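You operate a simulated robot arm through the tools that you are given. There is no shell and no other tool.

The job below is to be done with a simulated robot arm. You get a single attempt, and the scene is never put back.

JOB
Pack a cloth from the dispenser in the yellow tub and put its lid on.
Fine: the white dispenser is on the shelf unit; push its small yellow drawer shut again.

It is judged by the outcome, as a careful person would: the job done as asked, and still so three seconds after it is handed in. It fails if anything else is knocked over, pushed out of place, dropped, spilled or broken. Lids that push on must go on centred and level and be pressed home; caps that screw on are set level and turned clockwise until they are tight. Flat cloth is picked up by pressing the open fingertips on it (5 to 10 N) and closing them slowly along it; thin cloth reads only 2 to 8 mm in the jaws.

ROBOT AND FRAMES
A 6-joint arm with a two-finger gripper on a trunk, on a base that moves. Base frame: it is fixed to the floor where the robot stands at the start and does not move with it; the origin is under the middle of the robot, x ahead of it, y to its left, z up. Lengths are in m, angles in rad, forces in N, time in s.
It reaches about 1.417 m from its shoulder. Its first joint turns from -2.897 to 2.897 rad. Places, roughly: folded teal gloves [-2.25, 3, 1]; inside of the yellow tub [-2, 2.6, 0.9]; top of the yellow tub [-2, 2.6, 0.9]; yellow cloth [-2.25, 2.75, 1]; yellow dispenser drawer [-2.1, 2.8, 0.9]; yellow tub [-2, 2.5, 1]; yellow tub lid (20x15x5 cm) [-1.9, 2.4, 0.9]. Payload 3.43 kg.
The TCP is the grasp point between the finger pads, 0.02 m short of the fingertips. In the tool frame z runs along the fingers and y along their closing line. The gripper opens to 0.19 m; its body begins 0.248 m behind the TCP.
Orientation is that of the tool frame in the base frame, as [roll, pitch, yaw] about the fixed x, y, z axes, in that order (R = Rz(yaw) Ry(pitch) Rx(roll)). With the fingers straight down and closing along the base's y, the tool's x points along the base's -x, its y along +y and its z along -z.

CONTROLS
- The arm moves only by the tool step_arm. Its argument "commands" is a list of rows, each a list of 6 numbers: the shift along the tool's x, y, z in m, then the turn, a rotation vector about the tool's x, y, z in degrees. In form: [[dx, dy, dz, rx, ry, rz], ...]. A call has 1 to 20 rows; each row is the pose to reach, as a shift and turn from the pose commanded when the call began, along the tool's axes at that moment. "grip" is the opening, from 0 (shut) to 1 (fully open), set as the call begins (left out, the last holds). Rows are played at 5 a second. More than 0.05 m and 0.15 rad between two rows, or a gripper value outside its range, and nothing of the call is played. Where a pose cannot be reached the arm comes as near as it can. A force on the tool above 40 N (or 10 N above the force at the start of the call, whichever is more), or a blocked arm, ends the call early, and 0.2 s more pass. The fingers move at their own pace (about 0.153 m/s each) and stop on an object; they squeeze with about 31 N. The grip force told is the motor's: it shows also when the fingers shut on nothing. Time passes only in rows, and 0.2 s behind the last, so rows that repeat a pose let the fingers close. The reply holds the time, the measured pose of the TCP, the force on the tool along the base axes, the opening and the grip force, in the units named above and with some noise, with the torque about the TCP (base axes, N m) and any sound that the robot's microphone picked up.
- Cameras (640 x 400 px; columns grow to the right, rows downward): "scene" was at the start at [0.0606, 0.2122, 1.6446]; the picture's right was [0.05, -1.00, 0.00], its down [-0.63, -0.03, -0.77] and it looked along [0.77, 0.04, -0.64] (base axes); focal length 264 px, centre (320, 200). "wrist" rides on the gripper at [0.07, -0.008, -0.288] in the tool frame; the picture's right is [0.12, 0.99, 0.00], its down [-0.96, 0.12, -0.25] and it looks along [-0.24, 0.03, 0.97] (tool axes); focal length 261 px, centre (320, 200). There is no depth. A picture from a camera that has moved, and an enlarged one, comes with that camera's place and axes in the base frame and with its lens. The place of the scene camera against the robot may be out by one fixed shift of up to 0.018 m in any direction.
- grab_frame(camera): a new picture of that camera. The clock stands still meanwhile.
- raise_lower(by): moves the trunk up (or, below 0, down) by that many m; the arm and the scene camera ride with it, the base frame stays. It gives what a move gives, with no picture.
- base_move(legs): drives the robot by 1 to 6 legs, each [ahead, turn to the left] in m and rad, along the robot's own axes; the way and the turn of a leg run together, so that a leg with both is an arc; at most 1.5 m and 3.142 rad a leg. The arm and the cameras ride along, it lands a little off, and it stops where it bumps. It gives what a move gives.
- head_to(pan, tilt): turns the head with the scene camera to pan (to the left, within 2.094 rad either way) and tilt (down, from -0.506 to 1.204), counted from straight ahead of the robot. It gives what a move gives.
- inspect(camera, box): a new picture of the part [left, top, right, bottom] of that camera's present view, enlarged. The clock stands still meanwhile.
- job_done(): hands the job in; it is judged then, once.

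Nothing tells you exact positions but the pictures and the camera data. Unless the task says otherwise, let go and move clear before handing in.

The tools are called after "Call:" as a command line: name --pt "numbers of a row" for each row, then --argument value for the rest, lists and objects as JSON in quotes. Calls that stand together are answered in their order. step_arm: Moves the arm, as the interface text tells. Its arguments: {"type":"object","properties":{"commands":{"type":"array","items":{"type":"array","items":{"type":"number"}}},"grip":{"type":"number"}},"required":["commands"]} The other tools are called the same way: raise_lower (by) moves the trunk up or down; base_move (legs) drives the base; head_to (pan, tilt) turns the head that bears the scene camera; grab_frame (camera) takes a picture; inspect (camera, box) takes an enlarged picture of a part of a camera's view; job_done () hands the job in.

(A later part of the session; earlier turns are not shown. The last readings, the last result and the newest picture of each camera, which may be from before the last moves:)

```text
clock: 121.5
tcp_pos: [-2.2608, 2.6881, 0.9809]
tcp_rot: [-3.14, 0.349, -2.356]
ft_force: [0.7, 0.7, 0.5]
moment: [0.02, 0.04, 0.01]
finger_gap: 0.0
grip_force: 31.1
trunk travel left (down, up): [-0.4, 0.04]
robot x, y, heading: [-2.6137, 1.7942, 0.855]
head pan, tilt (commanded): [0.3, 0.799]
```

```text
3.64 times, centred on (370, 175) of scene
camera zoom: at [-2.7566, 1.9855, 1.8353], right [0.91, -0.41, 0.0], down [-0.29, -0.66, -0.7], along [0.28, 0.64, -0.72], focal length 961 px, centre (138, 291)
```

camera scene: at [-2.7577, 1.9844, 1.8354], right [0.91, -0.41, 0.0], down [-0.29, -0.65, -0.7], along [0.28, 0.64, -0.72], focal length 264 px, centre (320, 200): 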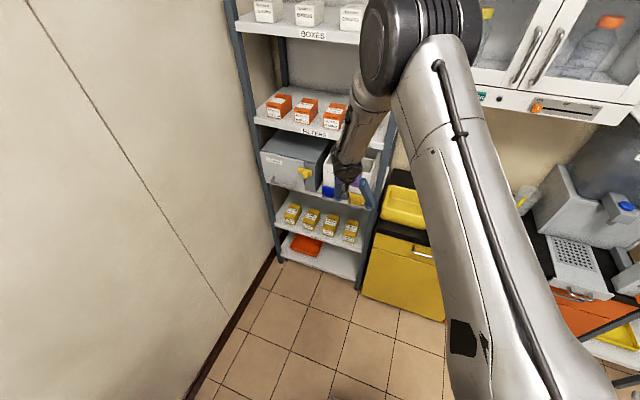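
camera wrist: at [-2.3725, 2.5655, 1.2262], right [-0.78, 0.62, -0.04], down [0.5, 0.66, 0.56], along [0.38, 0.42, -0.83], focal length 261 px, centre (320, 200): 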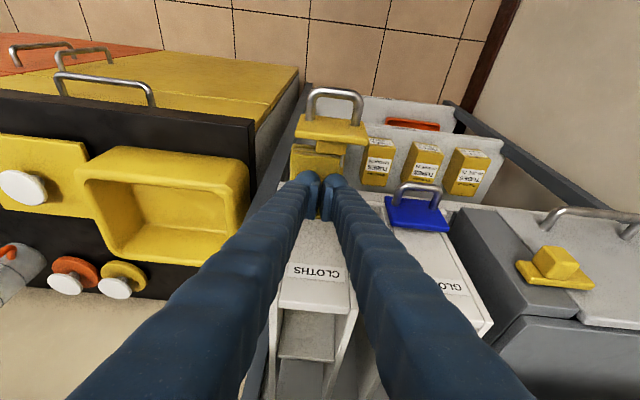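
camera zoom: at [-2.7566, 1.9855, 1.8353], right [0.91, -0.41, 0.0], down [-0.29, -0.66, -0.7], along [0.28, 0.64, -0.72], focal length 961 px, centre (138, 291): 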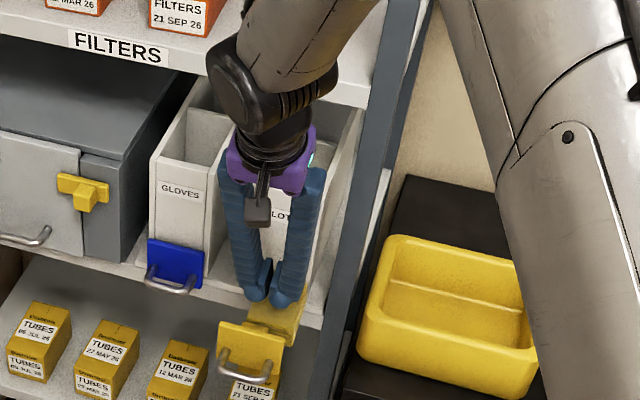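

The fold slipped out on lifting (gap went to 0) and the cloth is still on the tray. The 20° tilt likely pinched only at one corner of the tips, so I'll back off, check the cloth, and retry with less tilt.

Call:
step_arm --pt "0.004 0.001 -0.012 0 3 0" --pt "0.008 0.002 -0.024 0 6 0" --pt "0.012 0.003 -0.03 0 10 0" --pt "0.012 0.003 -0.03 0 10 0" --grip 0.14

Call:
inspect --camera "wrist" --box '[250, 110, 390, 230]'

```text
clock: 122.5
tcp_pos: [-2.2799, 2.6736, 1.0049]
tcp_rot: [-3.14, 0.175, -2.357]
ft_force: [-0.9, -0.4, 0.3]
moment: [0.01, -0.04, 0.02]
finger_gap: 0.0263
grip_force: 0.2
trunk travel left (down, up): [-0.4, 0.04]
robot x, y, heading: [-2.6144, 1.7929, 0.85]
head pan, tilt (commanded): [0.3, 0.799]
```

```text
3.33 times, centred on (320, 170) of wrist
camera zoom: at [-2.3591, 2.5831, 1.2759], right [-0.78, 0.62, -0.02], down [0.56, 0.72, 0.41], along [0.27, 0.31, -0.91], focal length 869 px, centre (320, 300)
```

zoom: 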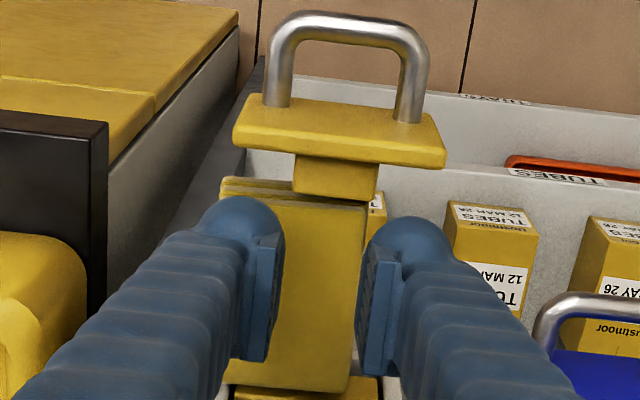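

The stack now sits about 1 cm left of the tray centre (s≈3.493) but is still well supported. I'll re-centre over it with 10° tilt and 2 cm opening, then press gently, this time keeping within 5–10 N throughout.

Call:
step_arm --pt "-0.005 -0.0032 0.01 0 0 0" --pt "-0.01 -0.0064 0.02 0 0 0" --pt "-0.0154 -0.0096 0.03 0 0 0" --pt "-0.0154 -0.0096 0.0372 0 0 0" --pt "-0.0154 -0.0096 0.0372 0 0 0" --grip 0.105

Call:
inspect --camera "wrist" --box '[250, 110, 390, 230]'

```text
clock: 123.7
tcp_pos: [-2.2565, 2.6826, 0.9703]
tcp_rot: [-3.14, 0.175, -2.357]
ft_force: [-0.4, -0.4, 0.1]
moment: [-0.03, 0.03, -0.01]
finger_gap: 0.0199
grip_force: 0.0
trunk travel left (down, up): [-0.4, 0.04]
robot x, y, heading: [-2.611, 1.7972, 0.853]
head pan, tilt (commanded): [0.3, 0.799]
```

```text
3.33 times, centred on (320, 170) of wrist
camera zoom: at [-2.3359, 2.5921, 1.2406], right [-0.78, 0.62, -0.02], down [0.56, 0.72, 0.41], along [0.27, 0.31, -0.91], focal length 869 px, centre (320, 300)
```

zoom: 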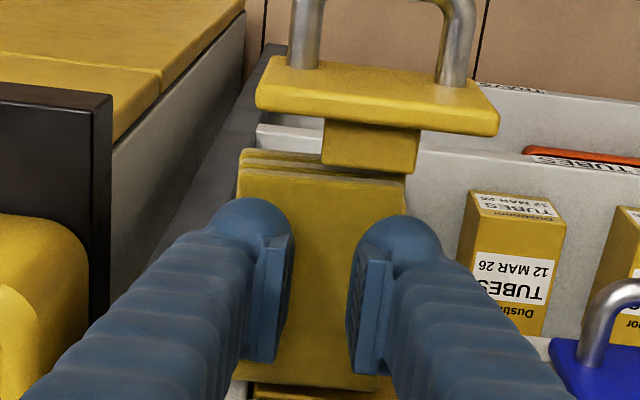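

Well centred on the cloth. I'll descend in small steps to find contact.

Call:
step_arm --pt "0.0003 0 0.002 0 0 0" --pt "0.0007 0 0.004 0 0 0" --pt "0.0011 0 0.006 0 0 0" --pt "0.0011 0 0.006 0 0 0"

Call:
step_arm --pt "0.0003 0 0.0015 0 0 0" --pt "0.0003 0 0.0015 0 0 0"

```text
clock: 124.7
tcp_pos: [-2.2557, 2.682, 0.9635]
tcp_rot: [-3.139, 0.175, -2.357]
ft_force: [-0.2, -0.6, -0.2]
moment: [-0.03, -0.02, -0.06]
finger_gap: 0.0199
grip_force: 0.1
trunk travel left (down, up): [-0.4, 0.04]
robot x, y, heading: [-2.6106, 1.7967, 0.85]
head pan, tilt (commanded): [0.3, 0.799]
```

```text
clock: 125.3
tcp_pos: [-2.2565, 2.6826, 0.9618]
tcp_rot: [-3.14, 0.176, -2.357]
ft_force: [-0.4, -0.3, 0.3]
moment: [0.02, 0.02, -0.01]
finger_gap: 0.0198
grip_force: 0.0
trunk travel left (down, up): [-0.4, 0.04]
robot x, y, heading: [-2.6164, 1.7946, 0.852]
head pan, tilt (commanded): [0.3, 0.799]
```

No contact yet at z=0.962; I'll keep going down in 1.5 mm steps.

Call:
step_arm --pt "0.0003 0 0.0015 0 0 0" --pt "0.0003 0 0.0015 0 0 0"

Call:
step_arm --pt "0.0002 0 0.001 0 0 0" --pt "0.0002 0 0.001 0 0 0"

```text
clock: 125.9
tcp_pos: [-2.2572, 2.6831, 0.96]
tcp_rot: [-3.14, 0.176, -2.357]
ft_force: [-0.3, -0.1, -0.1]
moment: [-0.02, 0.03, -0.01]
finger_gap: 0.0202
grip_force: 0.0
trunk travel left (down, up): [-0.4, 0.04]
robot x, y, heading: [-2.6109, 1.7952, 0.853]
head pan, tilt (commanded): [0.3, 0.799]
```

```text
clock: 126.5
tcp_pos: [-2.256, 2.6826, 0.9592]
tcp_rot: [-3.14, 0.175, -2.357]
ft_force: [0.0, -0.2, -0.1]
moment: [0.0, -0.02, 0.0]
finger_gap: 0.0197
grip_force: 0.0
trunk travel left (down, up): [-0.4, 0.04]
robot x, y, heading: [-2.6123, 1.7955, 0.851]
head pan, tilt (commanded): [0.3, 0.799]
```

Call:
step_arm --pt "0.0002 0 0.001 0 0 0" --pt "0.0002 0 0.001 0 0 0"

Call:
step_arm --pt "0.0002 0 0.001 0 0 0" --pt "0.0002 0 0.001 0 0 0"

```text
clock: 127.1
tcp_pos: [-2.2563, 2.6828, 0.9599]
tcp_rot: [-3.139, 0.174, -2.357]
ft_force: [0.2, -0.5, 0.6]
moment: [0.02, 0.01, -0.02]
finger_gap: 0.0196
grip_force: 0.0
trunk travel left (down, up): [-0.4, 0.04]
robot x, y, heading: [-2.6153, 1.7927, 0.851]
head pan, tilt (commanded): [0.3, 0.799]
```

```text
clock: 127.7
tcp_pos: [-2.2549, 2.6833, 0.959]
tcp_rot: [-3.141, 0.176, -2.354]
ft_force: [-0.4, 0.4, 2.6]
moment: [-0.02, 0.0, 0.02]
finger_gap: 0.0201
grip_force: 0.1
trunk travel left (down, up): [-0.4, 0.04]
robot x, y, heading: [-2.6134, 1.7958, 0.853]
head pan, tilt (commanded): [0.3, 0.799]
```

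Light contact at z≈0.959 (about 2.6 N). A further millimetre should give the right pressure.

Call:
step_arm --pt "0.0002 0 0.0009 0 0 0" --pt "0.0002 0 0.0009 0 0 0"

```text
clock: 128.3
tcp_pos: [-2.256, 2.6821, 0.9567]
tcp_rot: [-3.141, 0.176, -2.357]
ft_force: [-0.9, 1.1, 9.5]
moment: [-0.01, 0.12, -0.02]
finger_gap: 0.0201
grip_force: 0.1
trunk travel left (down, up): [-0.4, 0.04]
robot x, y, heading: [-2.615, 1.7926, 0.86]
head pan, tilt (commanded): [0.3, 0.799]
```

9.5 N. Now I close in small steps without feeding down, watching the force.

Call:
step_arm --pt "0 0 0 0 0 0" --pt "0 0 0 0 0 0" --grip 0.092

Call:
step_arm --pt "0 0 0 0 0 0" --pt "0 0 0 0 0 0" --grip 0.08

```text
clock: 128.9
tcp_pos: [-2.2567, 2.6818, 0.9579]
tcp_rot: [-3.141, 0.174, -2.356]
ft_force: [0.2, 0.6, 11.4]
moment: [-0.04, 0.08, -0.05]
finger_gap: 0.0136
grip_force: 0.1
trunk travel left (down, up): [-0.4, 0.04]
robot x, y, heading: [-2.6118, 1.7931, 0.849]
head pan, tilt (commanded): [0.3, 0.799]
```

```text
clock: 129.5
tcp_pos: [-2.2553, 2.6826, 0.9585]
tcp_rot: [-3.138, 0.176, -2.357]
ft_force: [1.0, -0.1, 12.4]
moment: [-0.09, 0.11, 0.02]
finger_gap: 0.0136
grip_force: 0.1
trunk travel left (down, up): [-0.4, 0.04]
robot x, y, heading: [-2.6101, 1.7957, 0.852]
head pan, tilt (commanded): [0.3, 0.799]
```

Call:
step_arm --pt "-0.0001 0 -0.0005 0 0 0" --pt "-0.0001 0 -0.0005 0 0 0" --grip 0.068

Call:
step_arm --pt "0 0 0 0 0 0" --pt "0 0 0 0 0 0" --grip 0.054

Call:
inspect --camera "wrist" --box '[260, 120, 380, 220]'

```text
clock: 130.1
tcp_pos: [-2.2563, 2.6824, 0.9591]
tcp_rot: [-3.14, 0.178, -2.358]
ft_force: [0.7, 1.0, 10.9]
moment: [0.0, 0.16, 0.05]
finger_gap: 0.0135
grip_force: 0.5
trunk travel left (down, up): [-0.4, 0.04]
robot x, y, heading: [-2.6157, 1.7959, 0.852]
head pan, tilt (commanded): [0.3, 0.799]
```

```text
clock: 130.7
tcp_pos: [-2.2567, 2.6825, 0.959]
tcp_rot: [-3.141, 0.177, -2.356]
ft_force: [1.4, -0.5, 10.1]
moment: [-0.07, 0.14, 0.03]
finger_gap: 0.0067
grip_force: 0.0
trunk travel left (down, up): [-0.4, 0.04]
robot x, y, heading: [-2.6162, 1.7964, 0.85]
head pan, tilt (commanded): [0.3, 0.799]
```

```text
4.00 times, centred on (320, 170) of wrist
camera zoom: at [-2.3362, 2.5915, 1.2292], right [-0.78, 0.62, -0.02], down [0.56, 0.72, 0.41], along [0.27, 0.31, -0.91], focal length 1043 px, centre (320, 320)
```

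zoom: 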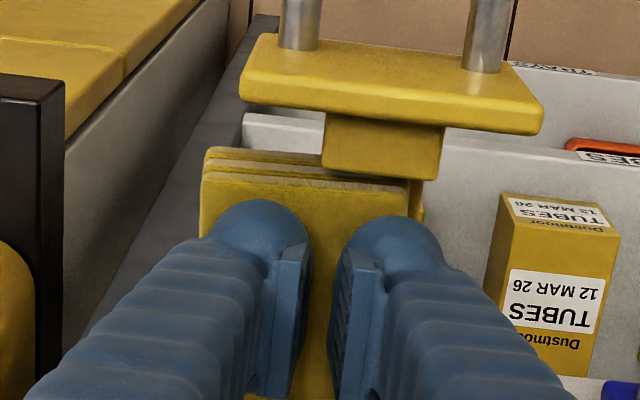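

Call:
step_arm --pt "0 0 0 0 0 0" --pt "0 0 0 0 0 0" --grip 0.035

Call:
step_arm --pt "0 0 0 0 0 0" --pt "0 0 0 0 0 0" --grip 0.015

Call:
step_arm --pt "0 0 0 0 0 0" --pt "0 0 0 0 0 0" --pt "0 0 0 0 0 0" --grip 0

Call:
inspect --camera "wrist" --box '[260, 120, 380, 220]'

```text
clock: 131.3
tcp_pos: [-2.2561, 2.6827, 0.9572]
tcp_rot: [-3.141, 0.176, -2.357]
ft_force: [1.3, -0.7, 9.8]
moment: [-0.09, 0.05, 0.02]
finger_gap: 0.0063
grip_force: 0.1
trunk travel left (down, up): [-0.4, 0.04]
robot x, y, heading: [-2.6142, 1.7907, 0.853]
head pan, tilt (commanded): [0.3, 0.799]
```

```text
clock: 131.9
tcp_pos: [-2.2566, 2.6838, 0.9571]
tcp_rot: [-3.139, 0.177, -2.357]
ft_force: [-1.0, 1.8, 8.7]
moment: [-0.02, 0.12, -0.03]
finger_gap: 0.0059
grip_force: 31.3
trunk travel left (down, up): [-0.4, 0.04]
robot x, y, heading: [-2.6135, 1.7898, 0.855]
head pan, tilt (commanded): [0.3, 0.799]
```

```text
clock: 132.7
tcp_pos: [-2.2559, 2.6823, 0.9581]
tcp_rot: [-3.14, 0.176, -2.355]
ft_force: [-0.9, 0.6, 8.3]
moment: [-0.03, 0.1, 0.01]
finger_gap: 0.0057
grip_force: 31.0
trunk travel left (down, up): [-0.4, 0.04]
robot x, y, heading: [-2.6112, 1.7912, 0.847]
head pan, tilt (commanded): [0.3, 0.799]
```

```text
4.00 times, centred on (320, 170) of wrist
camera zoom: at [-2.3361, 2.5918, 1.2291], right [-0.78, 0.62, -0.02], down [0.56, 0.72, 0.41], along [0.27, 0.31, -0.91], focal length 1043 px, centre (320, 320)
```

zoom: 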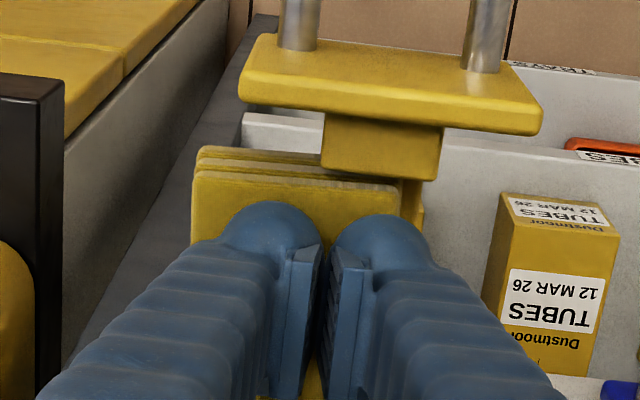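

Again 5.7 mm at 31 N with 8 N pressing. This time I'll lift very slowly and check whether the fold stays in the jaws.

Call:
step_arm --pt "0 0 -0.001 0 0 0" --pt "0 0 -0.002 0 0 0" --pt "0 0 -0.003 0 0 0" --pt "0 0 -0.004 0 0 0" --pt "0 0 -0.005 0 0 0" --pt "0 0 -0.006 0 0 0"

Call:
inspect --camera "wrist" --box '[260, 120, 380, 220]'

```text
clock: 134.1
tcp_pos: [-2.2569, 2.6827, 0.9637]
tcp_rot: [-3.138, 0.175, -2.357]
ft_force: [-0.2, 0.1, 0.6]
moment: [-0.04, -0.01, -0.01]
finger_gap: 0.0
grip_force: 31.2
trunk travel left (down, up): [-0.4, 0.04]
robot x, y, heading: [-2.6133, 1.7918, 0.848]
head pan, tilt (commanded): [0.3, 0.799]
```

```text
4.00 times, centred on (320, 170) of wrist
camera zoom: at [-2.3369, 2.5914, 1.2351], right [-0.78, 0.62, -0.02], down [0.56, 0.72, 0.41], along [0.27, 0.31, -0.91], focal length 1043 px, centre (320, 320)
```

zoom: 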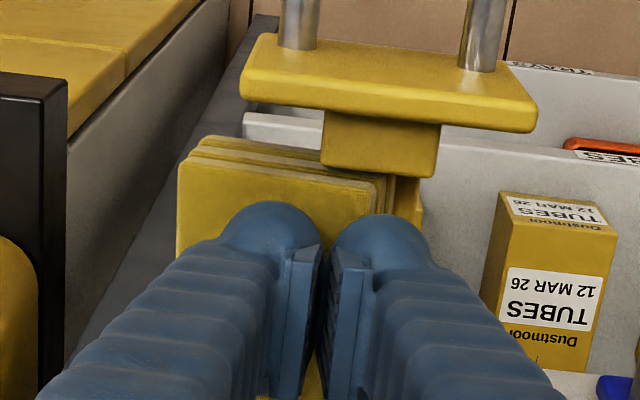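

It slipped again and each press walks the stack further left; it now overhangs the tray edge, so I must stop pressing. I'll lift clear and look carefully before choosing another way.

Call:
step_arm --pt "0.006 0 -0.012 0 0 0" --pt "0.015 0 -0.03 0 0 0" --pt "0.03 0 -0.06 0 0 0" --pt "0.045 0 -0.09 0 0 0" --pt "0.045 0 -0.1 0 0 0"

Call:
grab_frame --camera "wrist"

Call:
inspect --camera "wrist" --box '[270, 150, 370, 250]'

Call:
inspect --camera "scene" --box '[310, 170, 410, 240]'

```text
clock: 135.3
tcp_pos: [-2.3003, 2.6365, 1.0563]
tcp_rot: [-3.139, 0.176, -2.357]
ft_force: [-0.2, -0.2, -0.2]
moment: [0.01, 0.01, 0.01]
finger_gap: 0.0
grip_force: 30.2
trunk travel left (down, up): [-0.4, 0.04]
robot x, y, heading: [-2.6145, 1.7926, 0.852]
head pan, tilt (commanded): [0.3, 0.799]
```

```text
taken
camera wrist: at [-2.3792, 2.547, 1.3267], right [-0.78, 0.62, -0.02], down [0.56, 0.72, 0.41], along [0.27, 0.31, -0.91], focal length 261 px, centre (320, 200)
```

wrist: 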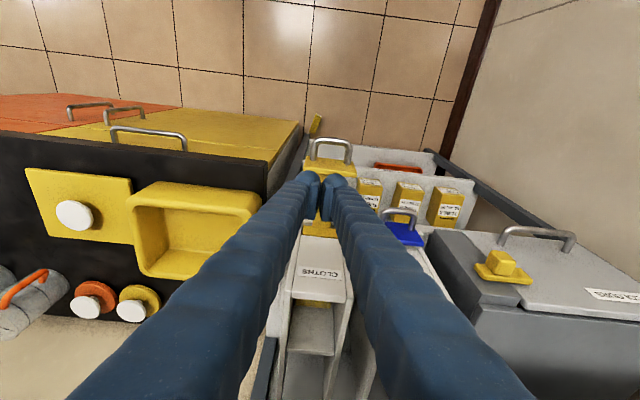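

```text
4.00 times, centred on (320, 200) of wrist
camera zoom: at [-2.3792, 2.547, 1.3267], right [-0.78, 0.62, -0.02], down [0.56, 0.72, 0.41], along [0.27, 0.31, -0.91], focal length 1043 px, centre (320, 200)
```

zoom: 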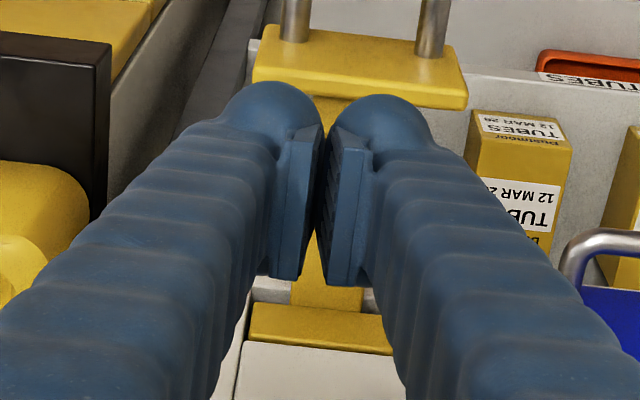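

```text
5.71 times, centred on (360, 205) of scene
camera zoom: at [-2.7564, 1.9855, 1.8353], right [0.91, -0.41, 0.0], down [-0.29, -0.66, -0.7], along [0.28, 0.64, -0.72], focal length 1510 px, centre (91, 171)
```

zoom: 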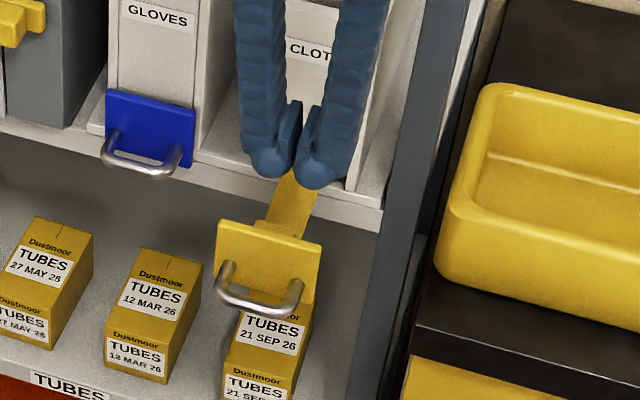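

The tray looks empty now and there's a yellow sliver lower down by the shelf front, so the cloth seems to have slid off. I'll let a moment pass and look for where it is.

Call:
step_arm --pt "0.02 0 -0.02 0 0 0" --pt "0.04 0 -0.04 0 0 0" --pt "0.06 0 -0.06 0 0 0" --pt "0.06 0 -0.06 0 0 0" --pt "0.06 0 -0.06 0 0 0" --grip 0.5

Call:
grab_frame --camera "wrist"

Call:
grab_frame --camera "scene"

Call:
inspect --camera "wrist" --box '[240, 90, 400, 250]'

```text
clock: 136.5
tcp_pos: [-2.3502, 2.589, 1.1036]
tcp_rot: [-3.137, 0.176, -2.356]
ft_force: [-1.5, -0.1, 0.3]
moment: [0.06, -0.02, 0.0]
finger_gap: 0.0951
grip_force: 0.1
trunk travel left (down, up): [-0.4, 0.04]
robot x, y, heading: [-2.6132, 1.7916, 0.852]
head pan, tilt (commanded): [0.3, 0.799]
```

```text
taken
camera wrist: at [-2.4294, 2.498, 1.374], right [-0.78, 0.62, -0.02], down [0.56, 0.72, 0.41], along [0.27, 0.31, -0.91], focal length 261 px, centre (320, 200)
```

wrist: 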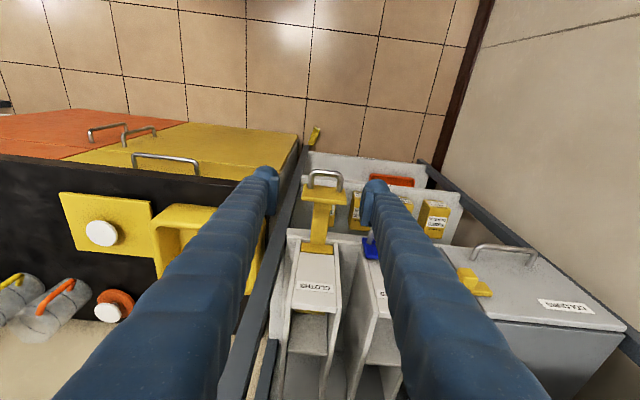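

```text
taken
camera scene: at [-2.7575, 1.9842, 1.8354], right [0.91, -0.41, 0.0], down [-0.29, -0.65, -0.7], along [0.28, 0.64, -0.72], focal length 264 px, centre (320, 200)
```

scene: 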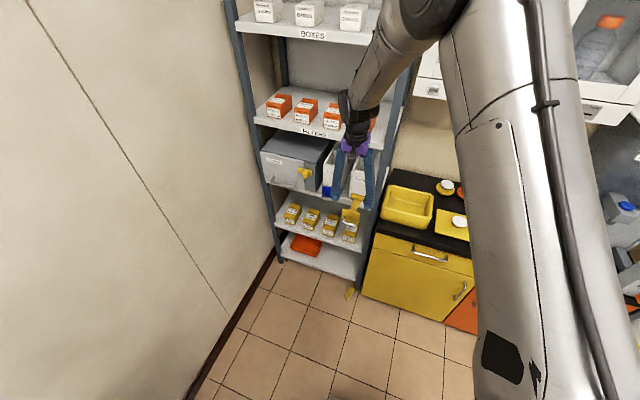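

```text
2.50 times, centred on (320, 170) of wrist
camera zoom: at [-2.4294, 2.498, 1.374], right [-0.78, 0.62, -0.02], down [0.56, 0.72, 0.41], along [0.27, 0.31, -0.91], focal length 652 px, centre (320, 275)
```

zoom: 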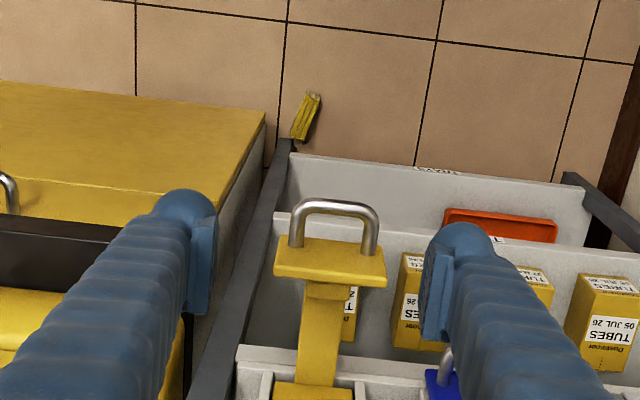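

The cloth slid off and is on the floor by the foot of the shelf's right post, around s≈3.45, n≈0.31. Nothing else is disturbed, so I'll look at it in detail and recover it.

Call:
inspect --camera "wrist" --box '[295, 115, 345, 155]'

Call:
inspect --camera "scene" --box '[320, 265, 384, 305]'

```text
10.00 times, centred on (320, 135) of wrist
camera zoom: at [-2.4294, 2.498, 1.374], right [-0.78, 0.62, -0.02], down [0.56, 0.72, 0.41], along [0.27, 0.31, -0.91], focal length 2606 px, centre (320, 850)
```

zoom: 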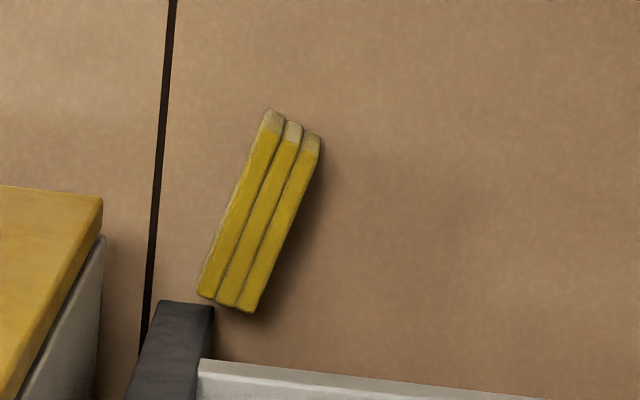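

```text
10.00 times, centred on (352, 285) of scene
camera zoom: at [-2.7575, 1.9842, 1.8354], right [0.91, -0.41, 0.0], down [-0.29, -0.65, -0.7], along [0.28, 0.64, -0.72], focal length 2643 px, centre (0, -650)
```

zoom: 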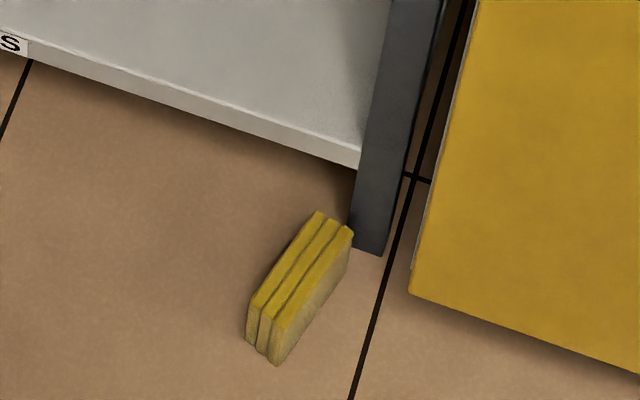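

The cloth is a neat three-layer slab standing on edge on the floor (about 9.5 cm long, 6 cm tall, 2.5 cm thick), which should be easy to grip across its thickness. The open drawer would be in the way, so I'll shut it first by gripping its handle as before and pushing.

Call:
step_arm --pt "0.0077 0.0034 0.026 0 -5 0" --pt "0.0154 0.0068 0.052 0 -10 0" --pt "0.023 0.0102 0.078 0 -15 0" --pt "0.0307 0.0135 0.1049 0 -20 0" --pt "0.0307 0.0135 0.1049 0 -20 0" --grip 0.55

Call:
inspect --camera "wrist" --box '[250, 130, 410, 230]'

```text
clock: 137.7
tcp_pos: [-2.3671, 2.5822, 0.994]
tcp_rot: [3.138, 0.517, -2.391]
ft_force: [-1.0, 3.4, 1.2]
moment: [-0.65, -0.1, -0.2]
finger_gap: 0.1047
grip_force: 0.0
trunk travel left (down, up): [-0.4, 0.04]
robot x, y, heading: [-2.613, 1.7946, 0.853]
head pan, tilt (commanded): [0.3, 0.799]
```

```text
4.00 times, centred on (330, 180) of wrist
camera zoom: at [-2.5104, 2.4368, 1.2089], right [-0.75, 0.66, -0.06], down [0.44, 0.57, 0.69], along [0.48, 0.5, -0.72], focal length 1043 px, centre (280, 280)
```

zoom: 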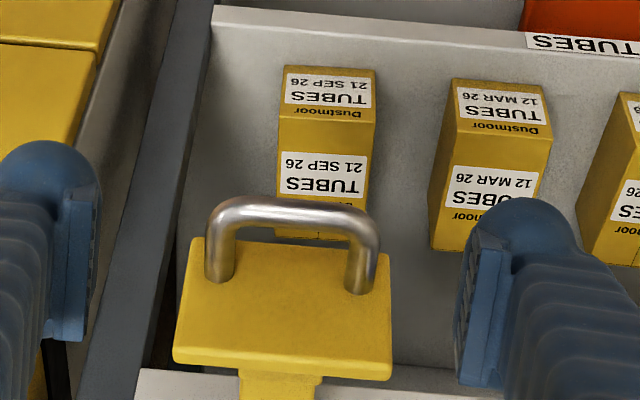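

There's a small unexpected moment and yaw deviation, so I'll pause a moment to see if it settles.

Call:
step_arm --pt "0 0 0 0 0 0" --pt "0 0 0 0 0 0" --pt "0 0 0 0 0 0"

Call:
grab_frame --camera "scene"

```text
clock: 138.5
tcp_pos: [-2.369, 2.5897, 0.9968]
tcp_rot: [-3.14, 0.524, -2.355]
ft_force: [-0.4, 0.2, -0.2]
moment: [-0.02, 0.03, -0.01]
finger_gap: 0.1045
grip_force: 0.1
trunk travel left (down, up): [-0.4, 0.04]
robot x, y, heading: [-2.6156, 1.7932, 0.853]
head pan, tilt (commanded): [0.3, 0.799]
```

```text
taken
camera scene: at [-2.7572, 1.9852, 1.8353], right [0.91, -0.41, 0.0], down [-0.29, -0.66, -0.7], along [0.28, 0.64, -0.72], focal length 264 px, centre (320, 200)
```

scene: 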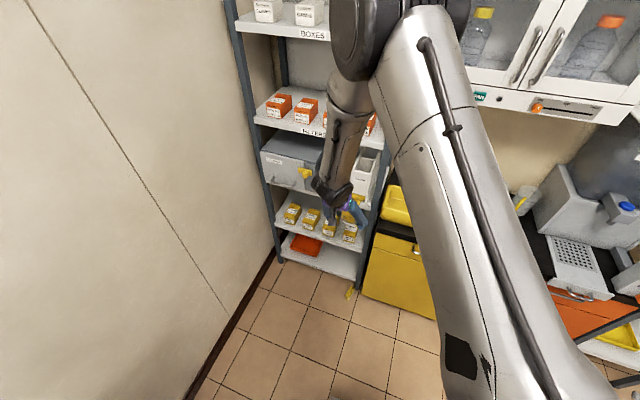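

It settled and everything is as commanded. I'll advance onto the handle and grip it.

Call:
step_arm --pt "0 0 0.025 0 0 0" --pt "0 0 0.05 0 0 0" --pt "0 0 0.075 0 0 0" --pt "0 0 0.1 0 0 0" --pt "0 0 0.1 0 0 0"

Call:
step_arm --pt "0 0 0 0 0 0" --pt "0 0 0 0 0 0" --pt "0 0 0 0 0 0" --grip 0.15

Call:
inspect --camera "wrist" --box '[250, 120, 410, 220]'

```text
clock: 139.7
tcp_pos: [-2.3326, 2.6242, 0.9073]
tcp_rot: [-3.138, 0.524, -2.356]
ft_force: [0.3, -0.4, -0.2]
moment: [0.06, -0.02, -0.01]
finger_gap: 0.1047
grip_force: 0.1
trunk travel left (down, up): [-0.4, 0.04]
robot x, y, heading: [-2.6121, 1.7895, 0.851]
head pan, tilt (commanded): [0.3, 0.799]
```

```text
clock: 140.5
tcp_pos: [-2.3315, 2.6248, 0.9078]
tcp_rot: [-3.14, 0.523, -2.356]
ft_force: [5.0, -5.6, -2.0]
moment: [-0.03, -0.08, -0.14]
finger_gap: 0.0656
grip_force: 45.3
trunk travel left (down, up): [-0.4, 0.04]
robot x, y, heading: [-2.6155, 1.7941, 0.847]
head pan, tilt (commanded): [0.3, 0.799]
```

```text
4.00 times, centred on (330, 170) of wrist
camera zoom: at [-2.4717, 2.4733, 1.1216], right [-0.77, 0.63, -0.06], down [0.42, 0.58, 0.7], along [0.47, 0.51, -0.72], focal length 1043 px, centre (280, 320)
```

zoom: 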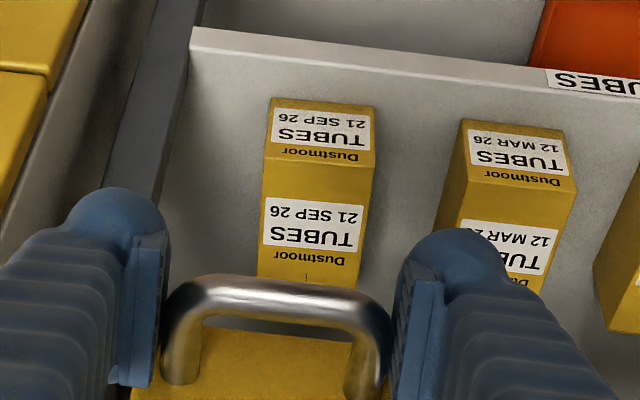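

Gripped. Now I push the drawer in.

Call:
step_arm --pt "-0.0087 -0.001 0.005 0 0 0" --pt "-0.0173 -0.001 0.01 0 0 0" --pt "-0.026 -0.001 0.015 0 0 0" --pt "-0.0346 -0.001 0.02 0 0 0" --pt "-0.0433 -0.001 0.0251 0 0 0" --pt "-0.0519 -0.001 0.0301 0 0 0" --pt "-0.0606 -0.001 0.0351 0 0 0" --pt "-0.0692 -0.001 0.0401 0 0 0" --pt "-0.0779 -0.001 0.0451 0 0 0" --pt "-0.0865 -0.001 0.0501 0 0 0"

Call:
step_arm --pt "-0.0035 0 0.002 0 0 0" --pt "-0.0069 0 0.004 0 0 0" --pt "-0.0104 0 0.006 0 0 0" --pt "-0.0113 0 0.0065 0 0 0"

```text
clock: 142.7
tcp_pos: [-2.2605, 2.6959, 0.9082]
tcp_rot: [-3.14, 0.526, -2.357]
ft_force: [2.2, -1.5, -1.4]
moment: [0.08, 0.05, 0.08]
finger_gap: 0.0655
grip_force: 45.0
trunk travel left (down, up): [-0.4, 0.04]
robot x, y, heading: [-2.6144, 1.7953, 0.849]
head pan, tilt (commanded): [0.3, 0.799]
```

```text
clock: 143.7
tcp_pos: [-2.2534, 2.7025, 0.908]
tcp_rot: [-3.14, 0.521, -2.356]
ft_force: [-14.0, -21.5, 1.1]
moment: [-0.2, 0.32, 0.16]
finger_gap: 0.0654
grip_force: 44.5
trunk travel left (down, up): [-0.4, 0.04]
robot x, y, heading: [-2.6126, 1.7941, 0.853]
head pan, tilt (commanded): [0.3, 0.799]
```

The drawer reached its closed stop (about 25 N resisting). I'll relax, release the handle and back away.

Call:
step_arm --pt "0.0026 0 -0.0015 0 0 0" --pt "0.0026 0 -0.0015 0 0 0"

Call:
step_arm --pt "0 0 0 0 0 0" --pt "0 0 0 0 0 0" --pt "0 0 0 0 0 0" --grip 0.55

Call:
step_arm --pt "0 0 -0.04 0 0 0" --pt "0 0 -0.08 0 0 0" --pt "0 0 -0.12 0 0 0" --pt "0.035 0 -0.14 0 0 0" --pt "0.07 0 -0.16 0 0 0" --pt "0.07 0 -0.16 0 0 0"

Call:
grab_frame --camera "wrist"

```text
clock: 144.3
tcp_pos: [-2.2532, 2.7029, 0.908]
tcp_rot: [-3.138, 0.523, -2.357]
ft_force: [-4.6, -13.6, -8.9]
moment: [-0.01, -0.09, 0.18]
finger_gap: 0.0655
grip_force: 44.9
trunk travel left (down, up): [-0.4, 0.04]
robot x, y, heading: [-2.6151, 1.7955, 0.851]
head pan, tilt (commanded): [0.3, 0.799]
```

```text
clock: 145.1
tcp_pos: [-2.2535, 2.7022, 0.9091]
tcp_rot: [-3.141, 0.526, -2.357]
ft_force: [0.7, -0.1, 0.0]
moment: [0.0, -0.05, 0.0]
finger_gap: 0.1047
grip_force: 0.1
trunk travel left (down, up): [-0.4, 0.04]
robot x, y, heading: [-2.6116, 1.7933, 0.85]
head pan, tilt (commanded): [0.3, 0.799]
```

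```text
clock: 146.5
tcp_pos: [-2.3536, 2.6021, 1.0107]
tcp_rot: [-3.141, 0.522, -2.357]
ft_force: [-0.7, 0.4, -1.1]
moment: [-0.03, 0.06, 0.0]
finger_gap: 0.1043
grip_force: 0.1
trunk travel left (down, up): [-0.4, 0.04]
robot x, y, heading: [-2.6136, 1.797, 0.853]
head pan, tilt (commanded): [0.3, 0.799]
```

```text
taken
camera wrist: at [-2.4933, 2.4514, 1.2246], right [-0.77, 0.63, -0.06], down [0.42, 0.58, 0.7], along [0.47, 0.51, -0.72], focal length 261 px, centre (320, 200)
```

wrist: 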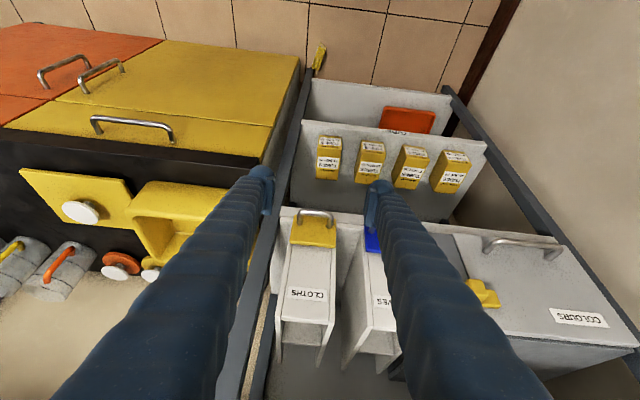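

The drawer is fully shut again and flush, as at the start. For the floor pick-up I'll lower the trunk with the arm held clear in front of the shelf.

Call:
raise_lower --by -0.2

Call:
raise_lower --by -0.2

Call:
grab_frame --camera "wrist"

Call:
grab_frame --camera "scene"

```text
clock: 148.7
tcp_pos: [-2.3532, 2.6023, 0.8118]
tcp_rot: [-3.14, 0.525, -2.356]
ft_force: [0.3, -0.1, 0.4]
moment: [0.01, 0.02, -0.02]
finger_gap: 0.1045
grip_force: 0.0
trunk travel left (down, up): [-0.2, 0.24]
robot x, y, heading: [-2.6146, 1.794, 0.848]
head pan, tilt (commanded): [0.3, 0.799]
```

```text
clock: 150.8
tcp_pos: [-2.3545, 2.6022, 0.6108]
tcp_rot: [-3.14, 0.524, -2.357]
ft_force: [-0.1, 0.1, 0.2]
moment: [-0.01, -0.03, -0.02]
finger_gap: 0.1044
grip_force: 0.0
trunk travel left (down, up): [0.0, 0.44]
robot x, y, heading: [-2.6126, 1.7942, 0.853]
head pan, tilt (commanded): [0.3, 0.799]
```

```text
taken
camera wrist: at [-2.4943, 2.4508, 0.8253], right [-0.77, 0.63, -0.06], down [0.42, 0.58, 0.7], along [0.47, 0.51, -0.72], focal length 261 px, centre (320, 200)
```

wrist: 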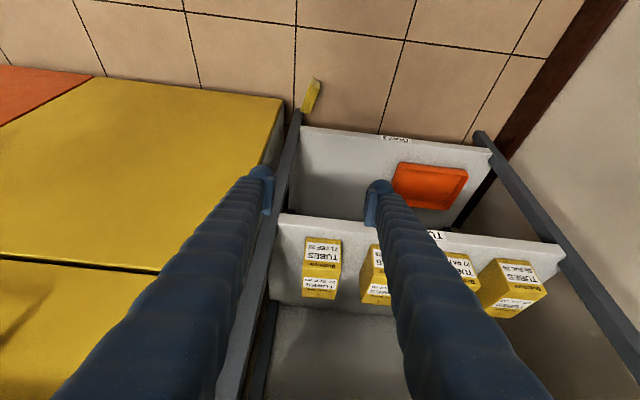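

```text
taken
camera scene: at [-2.7572, 1.9847, 1.4355], right [0.91, -0.41, 0.0], down [-0.29, -0.66, -0.7], along [0.28, 0.64, -0.72], focal length 264 px, centre (320, 200)
```

scene: 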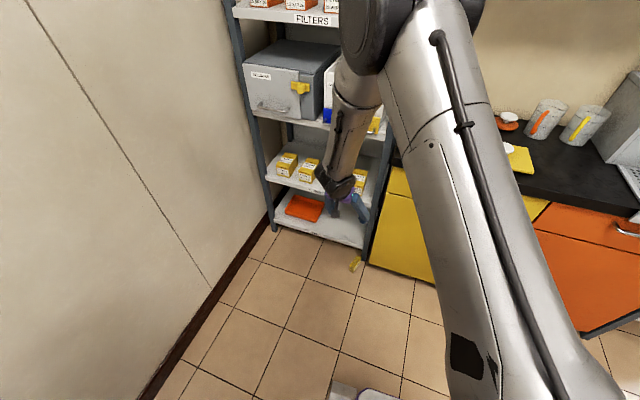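

The cloth is visible at the top of the wrist view. I'll move down in front of it and yaw the tool 15° to line up with the slab.

Call:
step_arm --pt "0.0189 -0.0063 0.0339 0.9 0 1.6" --pt "0.0378 -0.0125 0.0678 1.9 0 3.2" --pt "0.0566 -0.0188 0.1016 2.8 0 4.9" --pt "0.0755 -0.025 0.1355 3.75 0 6.5" --pt "0.0944 -0.0313 0.1694 4.7 0 8.1" --pt "0.1133 -0.0375 0.2033 5.6 0 9.7" --pt "0.1321 -0.0438 0.2371 6.6 0 11.4" --pt "0.151 -0.05 0.271 7.5 0 13" --pt "0.151 -0.05 0.271 7.5 0 13"

Call:
grab_frame --camera "wrist"

Call:
grab_frame --camera "scene"

```text
clock: 152.8
tcp_pos: [-2.3137, 2.5704, 0.2988]
tcp_rot: [-3.141, 0.525, -2.619]
ft_force: [-0.4, -0.2, 0.2]
moment: [-0.01, -0.01, -0.01]
finger_gap: 0.1045
grip_force: 0.1
trunk travel left (down, up): [0.0, 0.44]
robot x, y, heading: [-2.6137, 1.7956, 0.85]
head pan, tilt (commanded): [0.3, 0.799]
```

```text
taken
camera wrist: at [-2.488, 2.4598, 0.5139], right [-0.58, 0.81, -0.06], down [0.56, 0.45, 0.7], along [0.59, 0.37, -0.72], focal length 261 px, centre (320, 200)
```

wrist: 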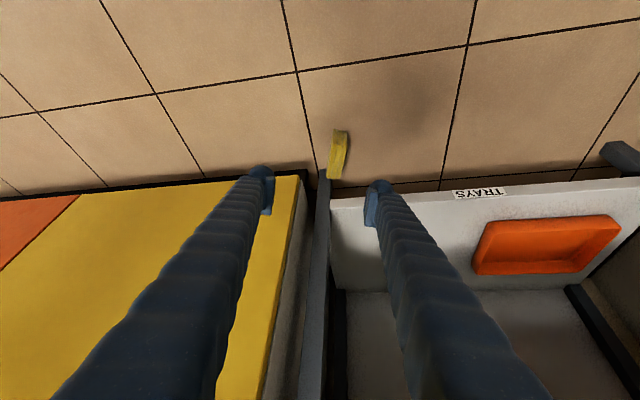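

```text
taken
camera scene: at [-2.7568, 1.9852, 1.4354], right [0.91, -0.41, 0.0], down [-0.29, -0.66, -0.7], along [0.28, 0.64, -0.72], focal length 264 px, centre (320, 200)
```

scene: 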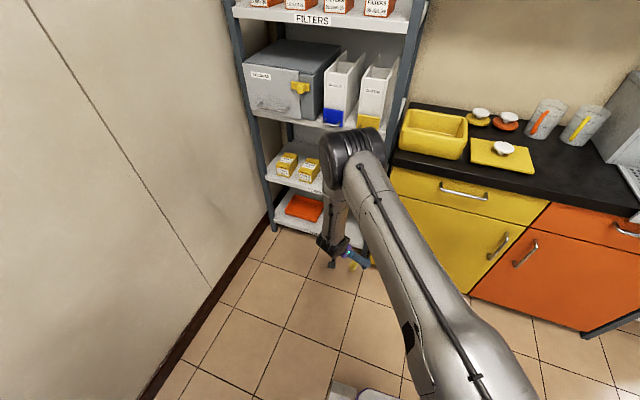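

The arm is clear of shelf and cabinet. I'll zoom on the cloth to get its position and orientation.

Call:
inspect --camera "wrist" --box '[280, 110, 400, 210]'

```text
4.00 times, centred on (340, 160) of wrist
camera zoom: at [-2.488, 2.4598, 0.5139], right [-0.58, 0.81, -0.06], down [0.56, 0.45, 0.7], along [0.59, 0.37, -0.72], focal length 1043 px, centre (240, 360)
```

zoom: 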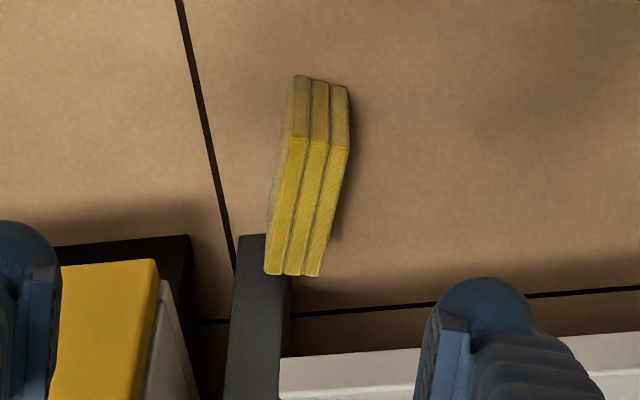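

The slab is now exactly aligned with the tool: about 2.8 cm thick, 6 cm tall, centre 3.2 cm to the tool's left. I'll go to a pre-grasp 12 cm short of it with the fingers opened to 6 cm.

Call:
step_arm --pt "0.007 0.008 0.041 0 0 0" --pt "0.014 0.016 0.0825 0 0 0" --pt "0.021 0.024 0.1238 0 0 0" --pt "0.0281 0.032 0.165 0 0 0" --pt "0.0281 0.032 0.165 0 0 0" --grip 0.33

Call:
grab_frame --camera "wrist"

Call:
inspect --camera "wrist" --box '[250, 120, 400, 240]'

```text
clock: 154.0
tcp_pos: [-2.279, 2.6266, 0.1434]
tcp_rot: [-3.139, 0.524, -2.618]
ft_force: [0.0, 0.1, 0.1]
moment: [0.01, 0.04, 0.0]
finger_gap: 0.0626
grip_force: 0.0
trunk travel left (down, up): [0.0, 0.44]
robot x, y, heading: [-2.6127, 1.7941, 0.849]
head pan, tilt (commanded): [0.3, 0.799]
```

```text
taken
camera wrist: at [-2.4541, 2.516, 0.3575], right [-0.59, 0.81, -0.06], down [0.56, 0.46, 0.7], along [0.59, 0.37, -0.72], focal length 261 px, centre (320, 200)
```

wrist: 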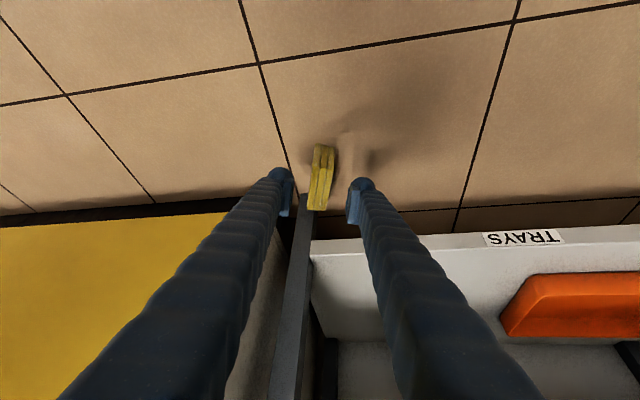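

```text
3.33 times, centred on (325, 180) of wrist
camera zoom: at [-2.4541, 2.516, 0.3575], right [-0.59, 0.81, -0.06], down [0.56, 0.46, 0.7], along [0.59, 0.37, -0.72], focal length 869 px, centre (303, 267)
```

zoom: 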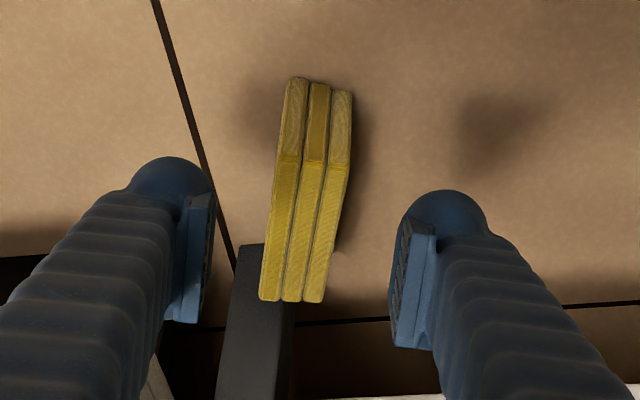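

The slab is centred between the fingers and aligned. I'll advance straight in and grip it.

Call:
step_arm --pt "0 0.001 0.03 0 0 0" --pt "0 0.002 0.06 0 0 0" --pt "0 0.002 0.09 0 0 0" --pt "0 0.002 0.11 0 0 0" --pt "0 0.002 0.121 0 0 0" --pt "0 0.002 0.121 0 0 0"

Call:
inspect --camera "wrist" --box '[250, 120, 400, 240]'

```text
clock: 155.4
tcp_pos: [-2.23, 2.6579, 0.0395]
tcp_rot: [-3.139, 0.525, -2.618]
ft_force: [-0.3, 0.1, -0.3]
moment: [-0.02, -0.01, 0.0]
finger_gap: 0.0626
grip_force: 0.0
trunk travel left (down, up): [0.0, 0.44]
robot x, y, heading: [-2.614, 1.797, 0.855]
head pan, tilt (commanded): [0.3, 0.799]
```

```text
3.33 times, centred on (325, 180) of wrist
camera zoom: at [-2.4036, 2.5485, 0.253], right [-0.59, 0.81, -0.06], down [0.56, 0.45, 0.7], along [0.59, 0.37, -0.72], focal length 869 px, centre (303, 267)
```

zoom: 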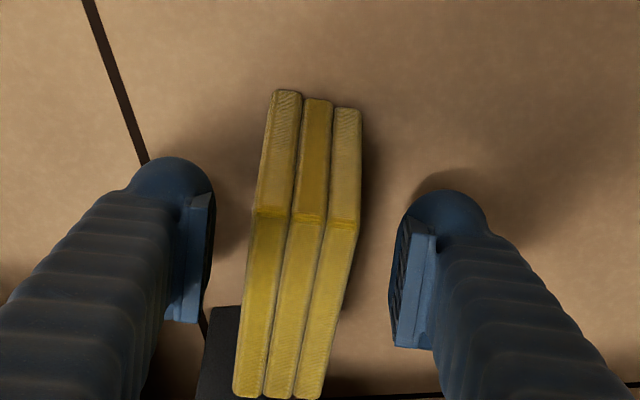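

The fingers straddle the cloth with no contact. Closing now.

Call:
step_arm --pt "0 0 0 0 0 0" --pt "0 0 0 0 0 0" --pt "0 0 0 0 0 0" --pt "0 0 0 0 0 0" --grip 0.03

Call:
inspect --camera "wrist" --box '[250, 120, 400, 240]'

```text
clock: 156.4
tcp_pos: [-2.2289, 2.6581, 0.04]
tcp_rot: [-3.14, 0.525, -2.619]
ft_force: [0.6, -0.7, -0.1]
moment: [0.01, -0.01, 0.01]
finger_gap: 0.0306
grip_force: 31.2
trunk travel left (down, up): [0.0, 0.44]
robot x, y, heading: [-2.6174, 1.7983, 0.855]
head pan, tilt (commanded): [0.3, 0.799]
```

```text
3.33 times, centred on (325, 180) of wrist
camera zoom: at [-2.4037, 2.5484, 0.253], right [-0.59, 0.81, -0.06], down [0.56, 0.45, 0.7], along [0.59, 0.37, -0.72], focal length 869 px, centre (303, 267)
```

zoom: 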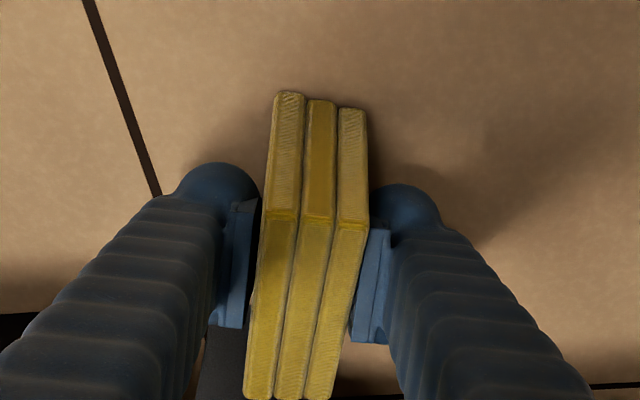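

The cloth is firmly held (gap 3.1 cm, 31 N). I'll lift it back along the tool axis and check.

Call:
step_arm --pt "0 0 -0.01 0 0 0" --pt "0 0 -0.02 0 0 0" --pt "0 0 -0.035 0 0 0" --pt "0 0 -0.055 0 0 0" --pt "0 0 -0.08 0 0 0" --pt "0 0 -0.11 0 0 0" --pt "0 0 -0.14 0 0 0" --pt "0 0 -0.14 0 0 0"

Call:
inspect --camera "wrist" --box '[250, 120, 400, 240]'

```text
clock: 158.2
tcp_pos: [-2.289, 2.6228, 0.1613]
tcp_rot: [-3.14, 0.525, -2.62]
ft_force: [-0.4, 0.4, 0.6]
moment: [0.0, 0.0, 0.04]
finger_gap: 0.0302
grip_force: 31.2
trunk travel left (down, up): [0.0, 0.44]
robot x, y, heading: [-2.6124, 1.7962, 0.853]
head pan, tilt (commanded): [0.3, 0.799]
```

```text
3.33 times, centred on (325, 180) of wrist
camera zoom: at [-2.4636, 2.5134, 0.3746], right [-0.59, 0.81, -0.06], down [0.56, 0.45, 0.7], along [0.59, 0.37, -0.72], focal length 869 px, centre (303, 267)
```

zoom: 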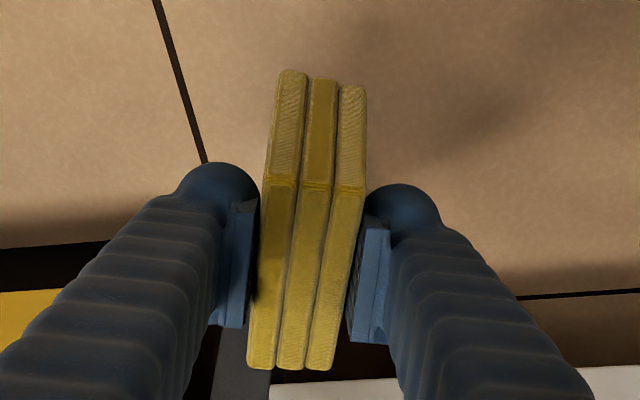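

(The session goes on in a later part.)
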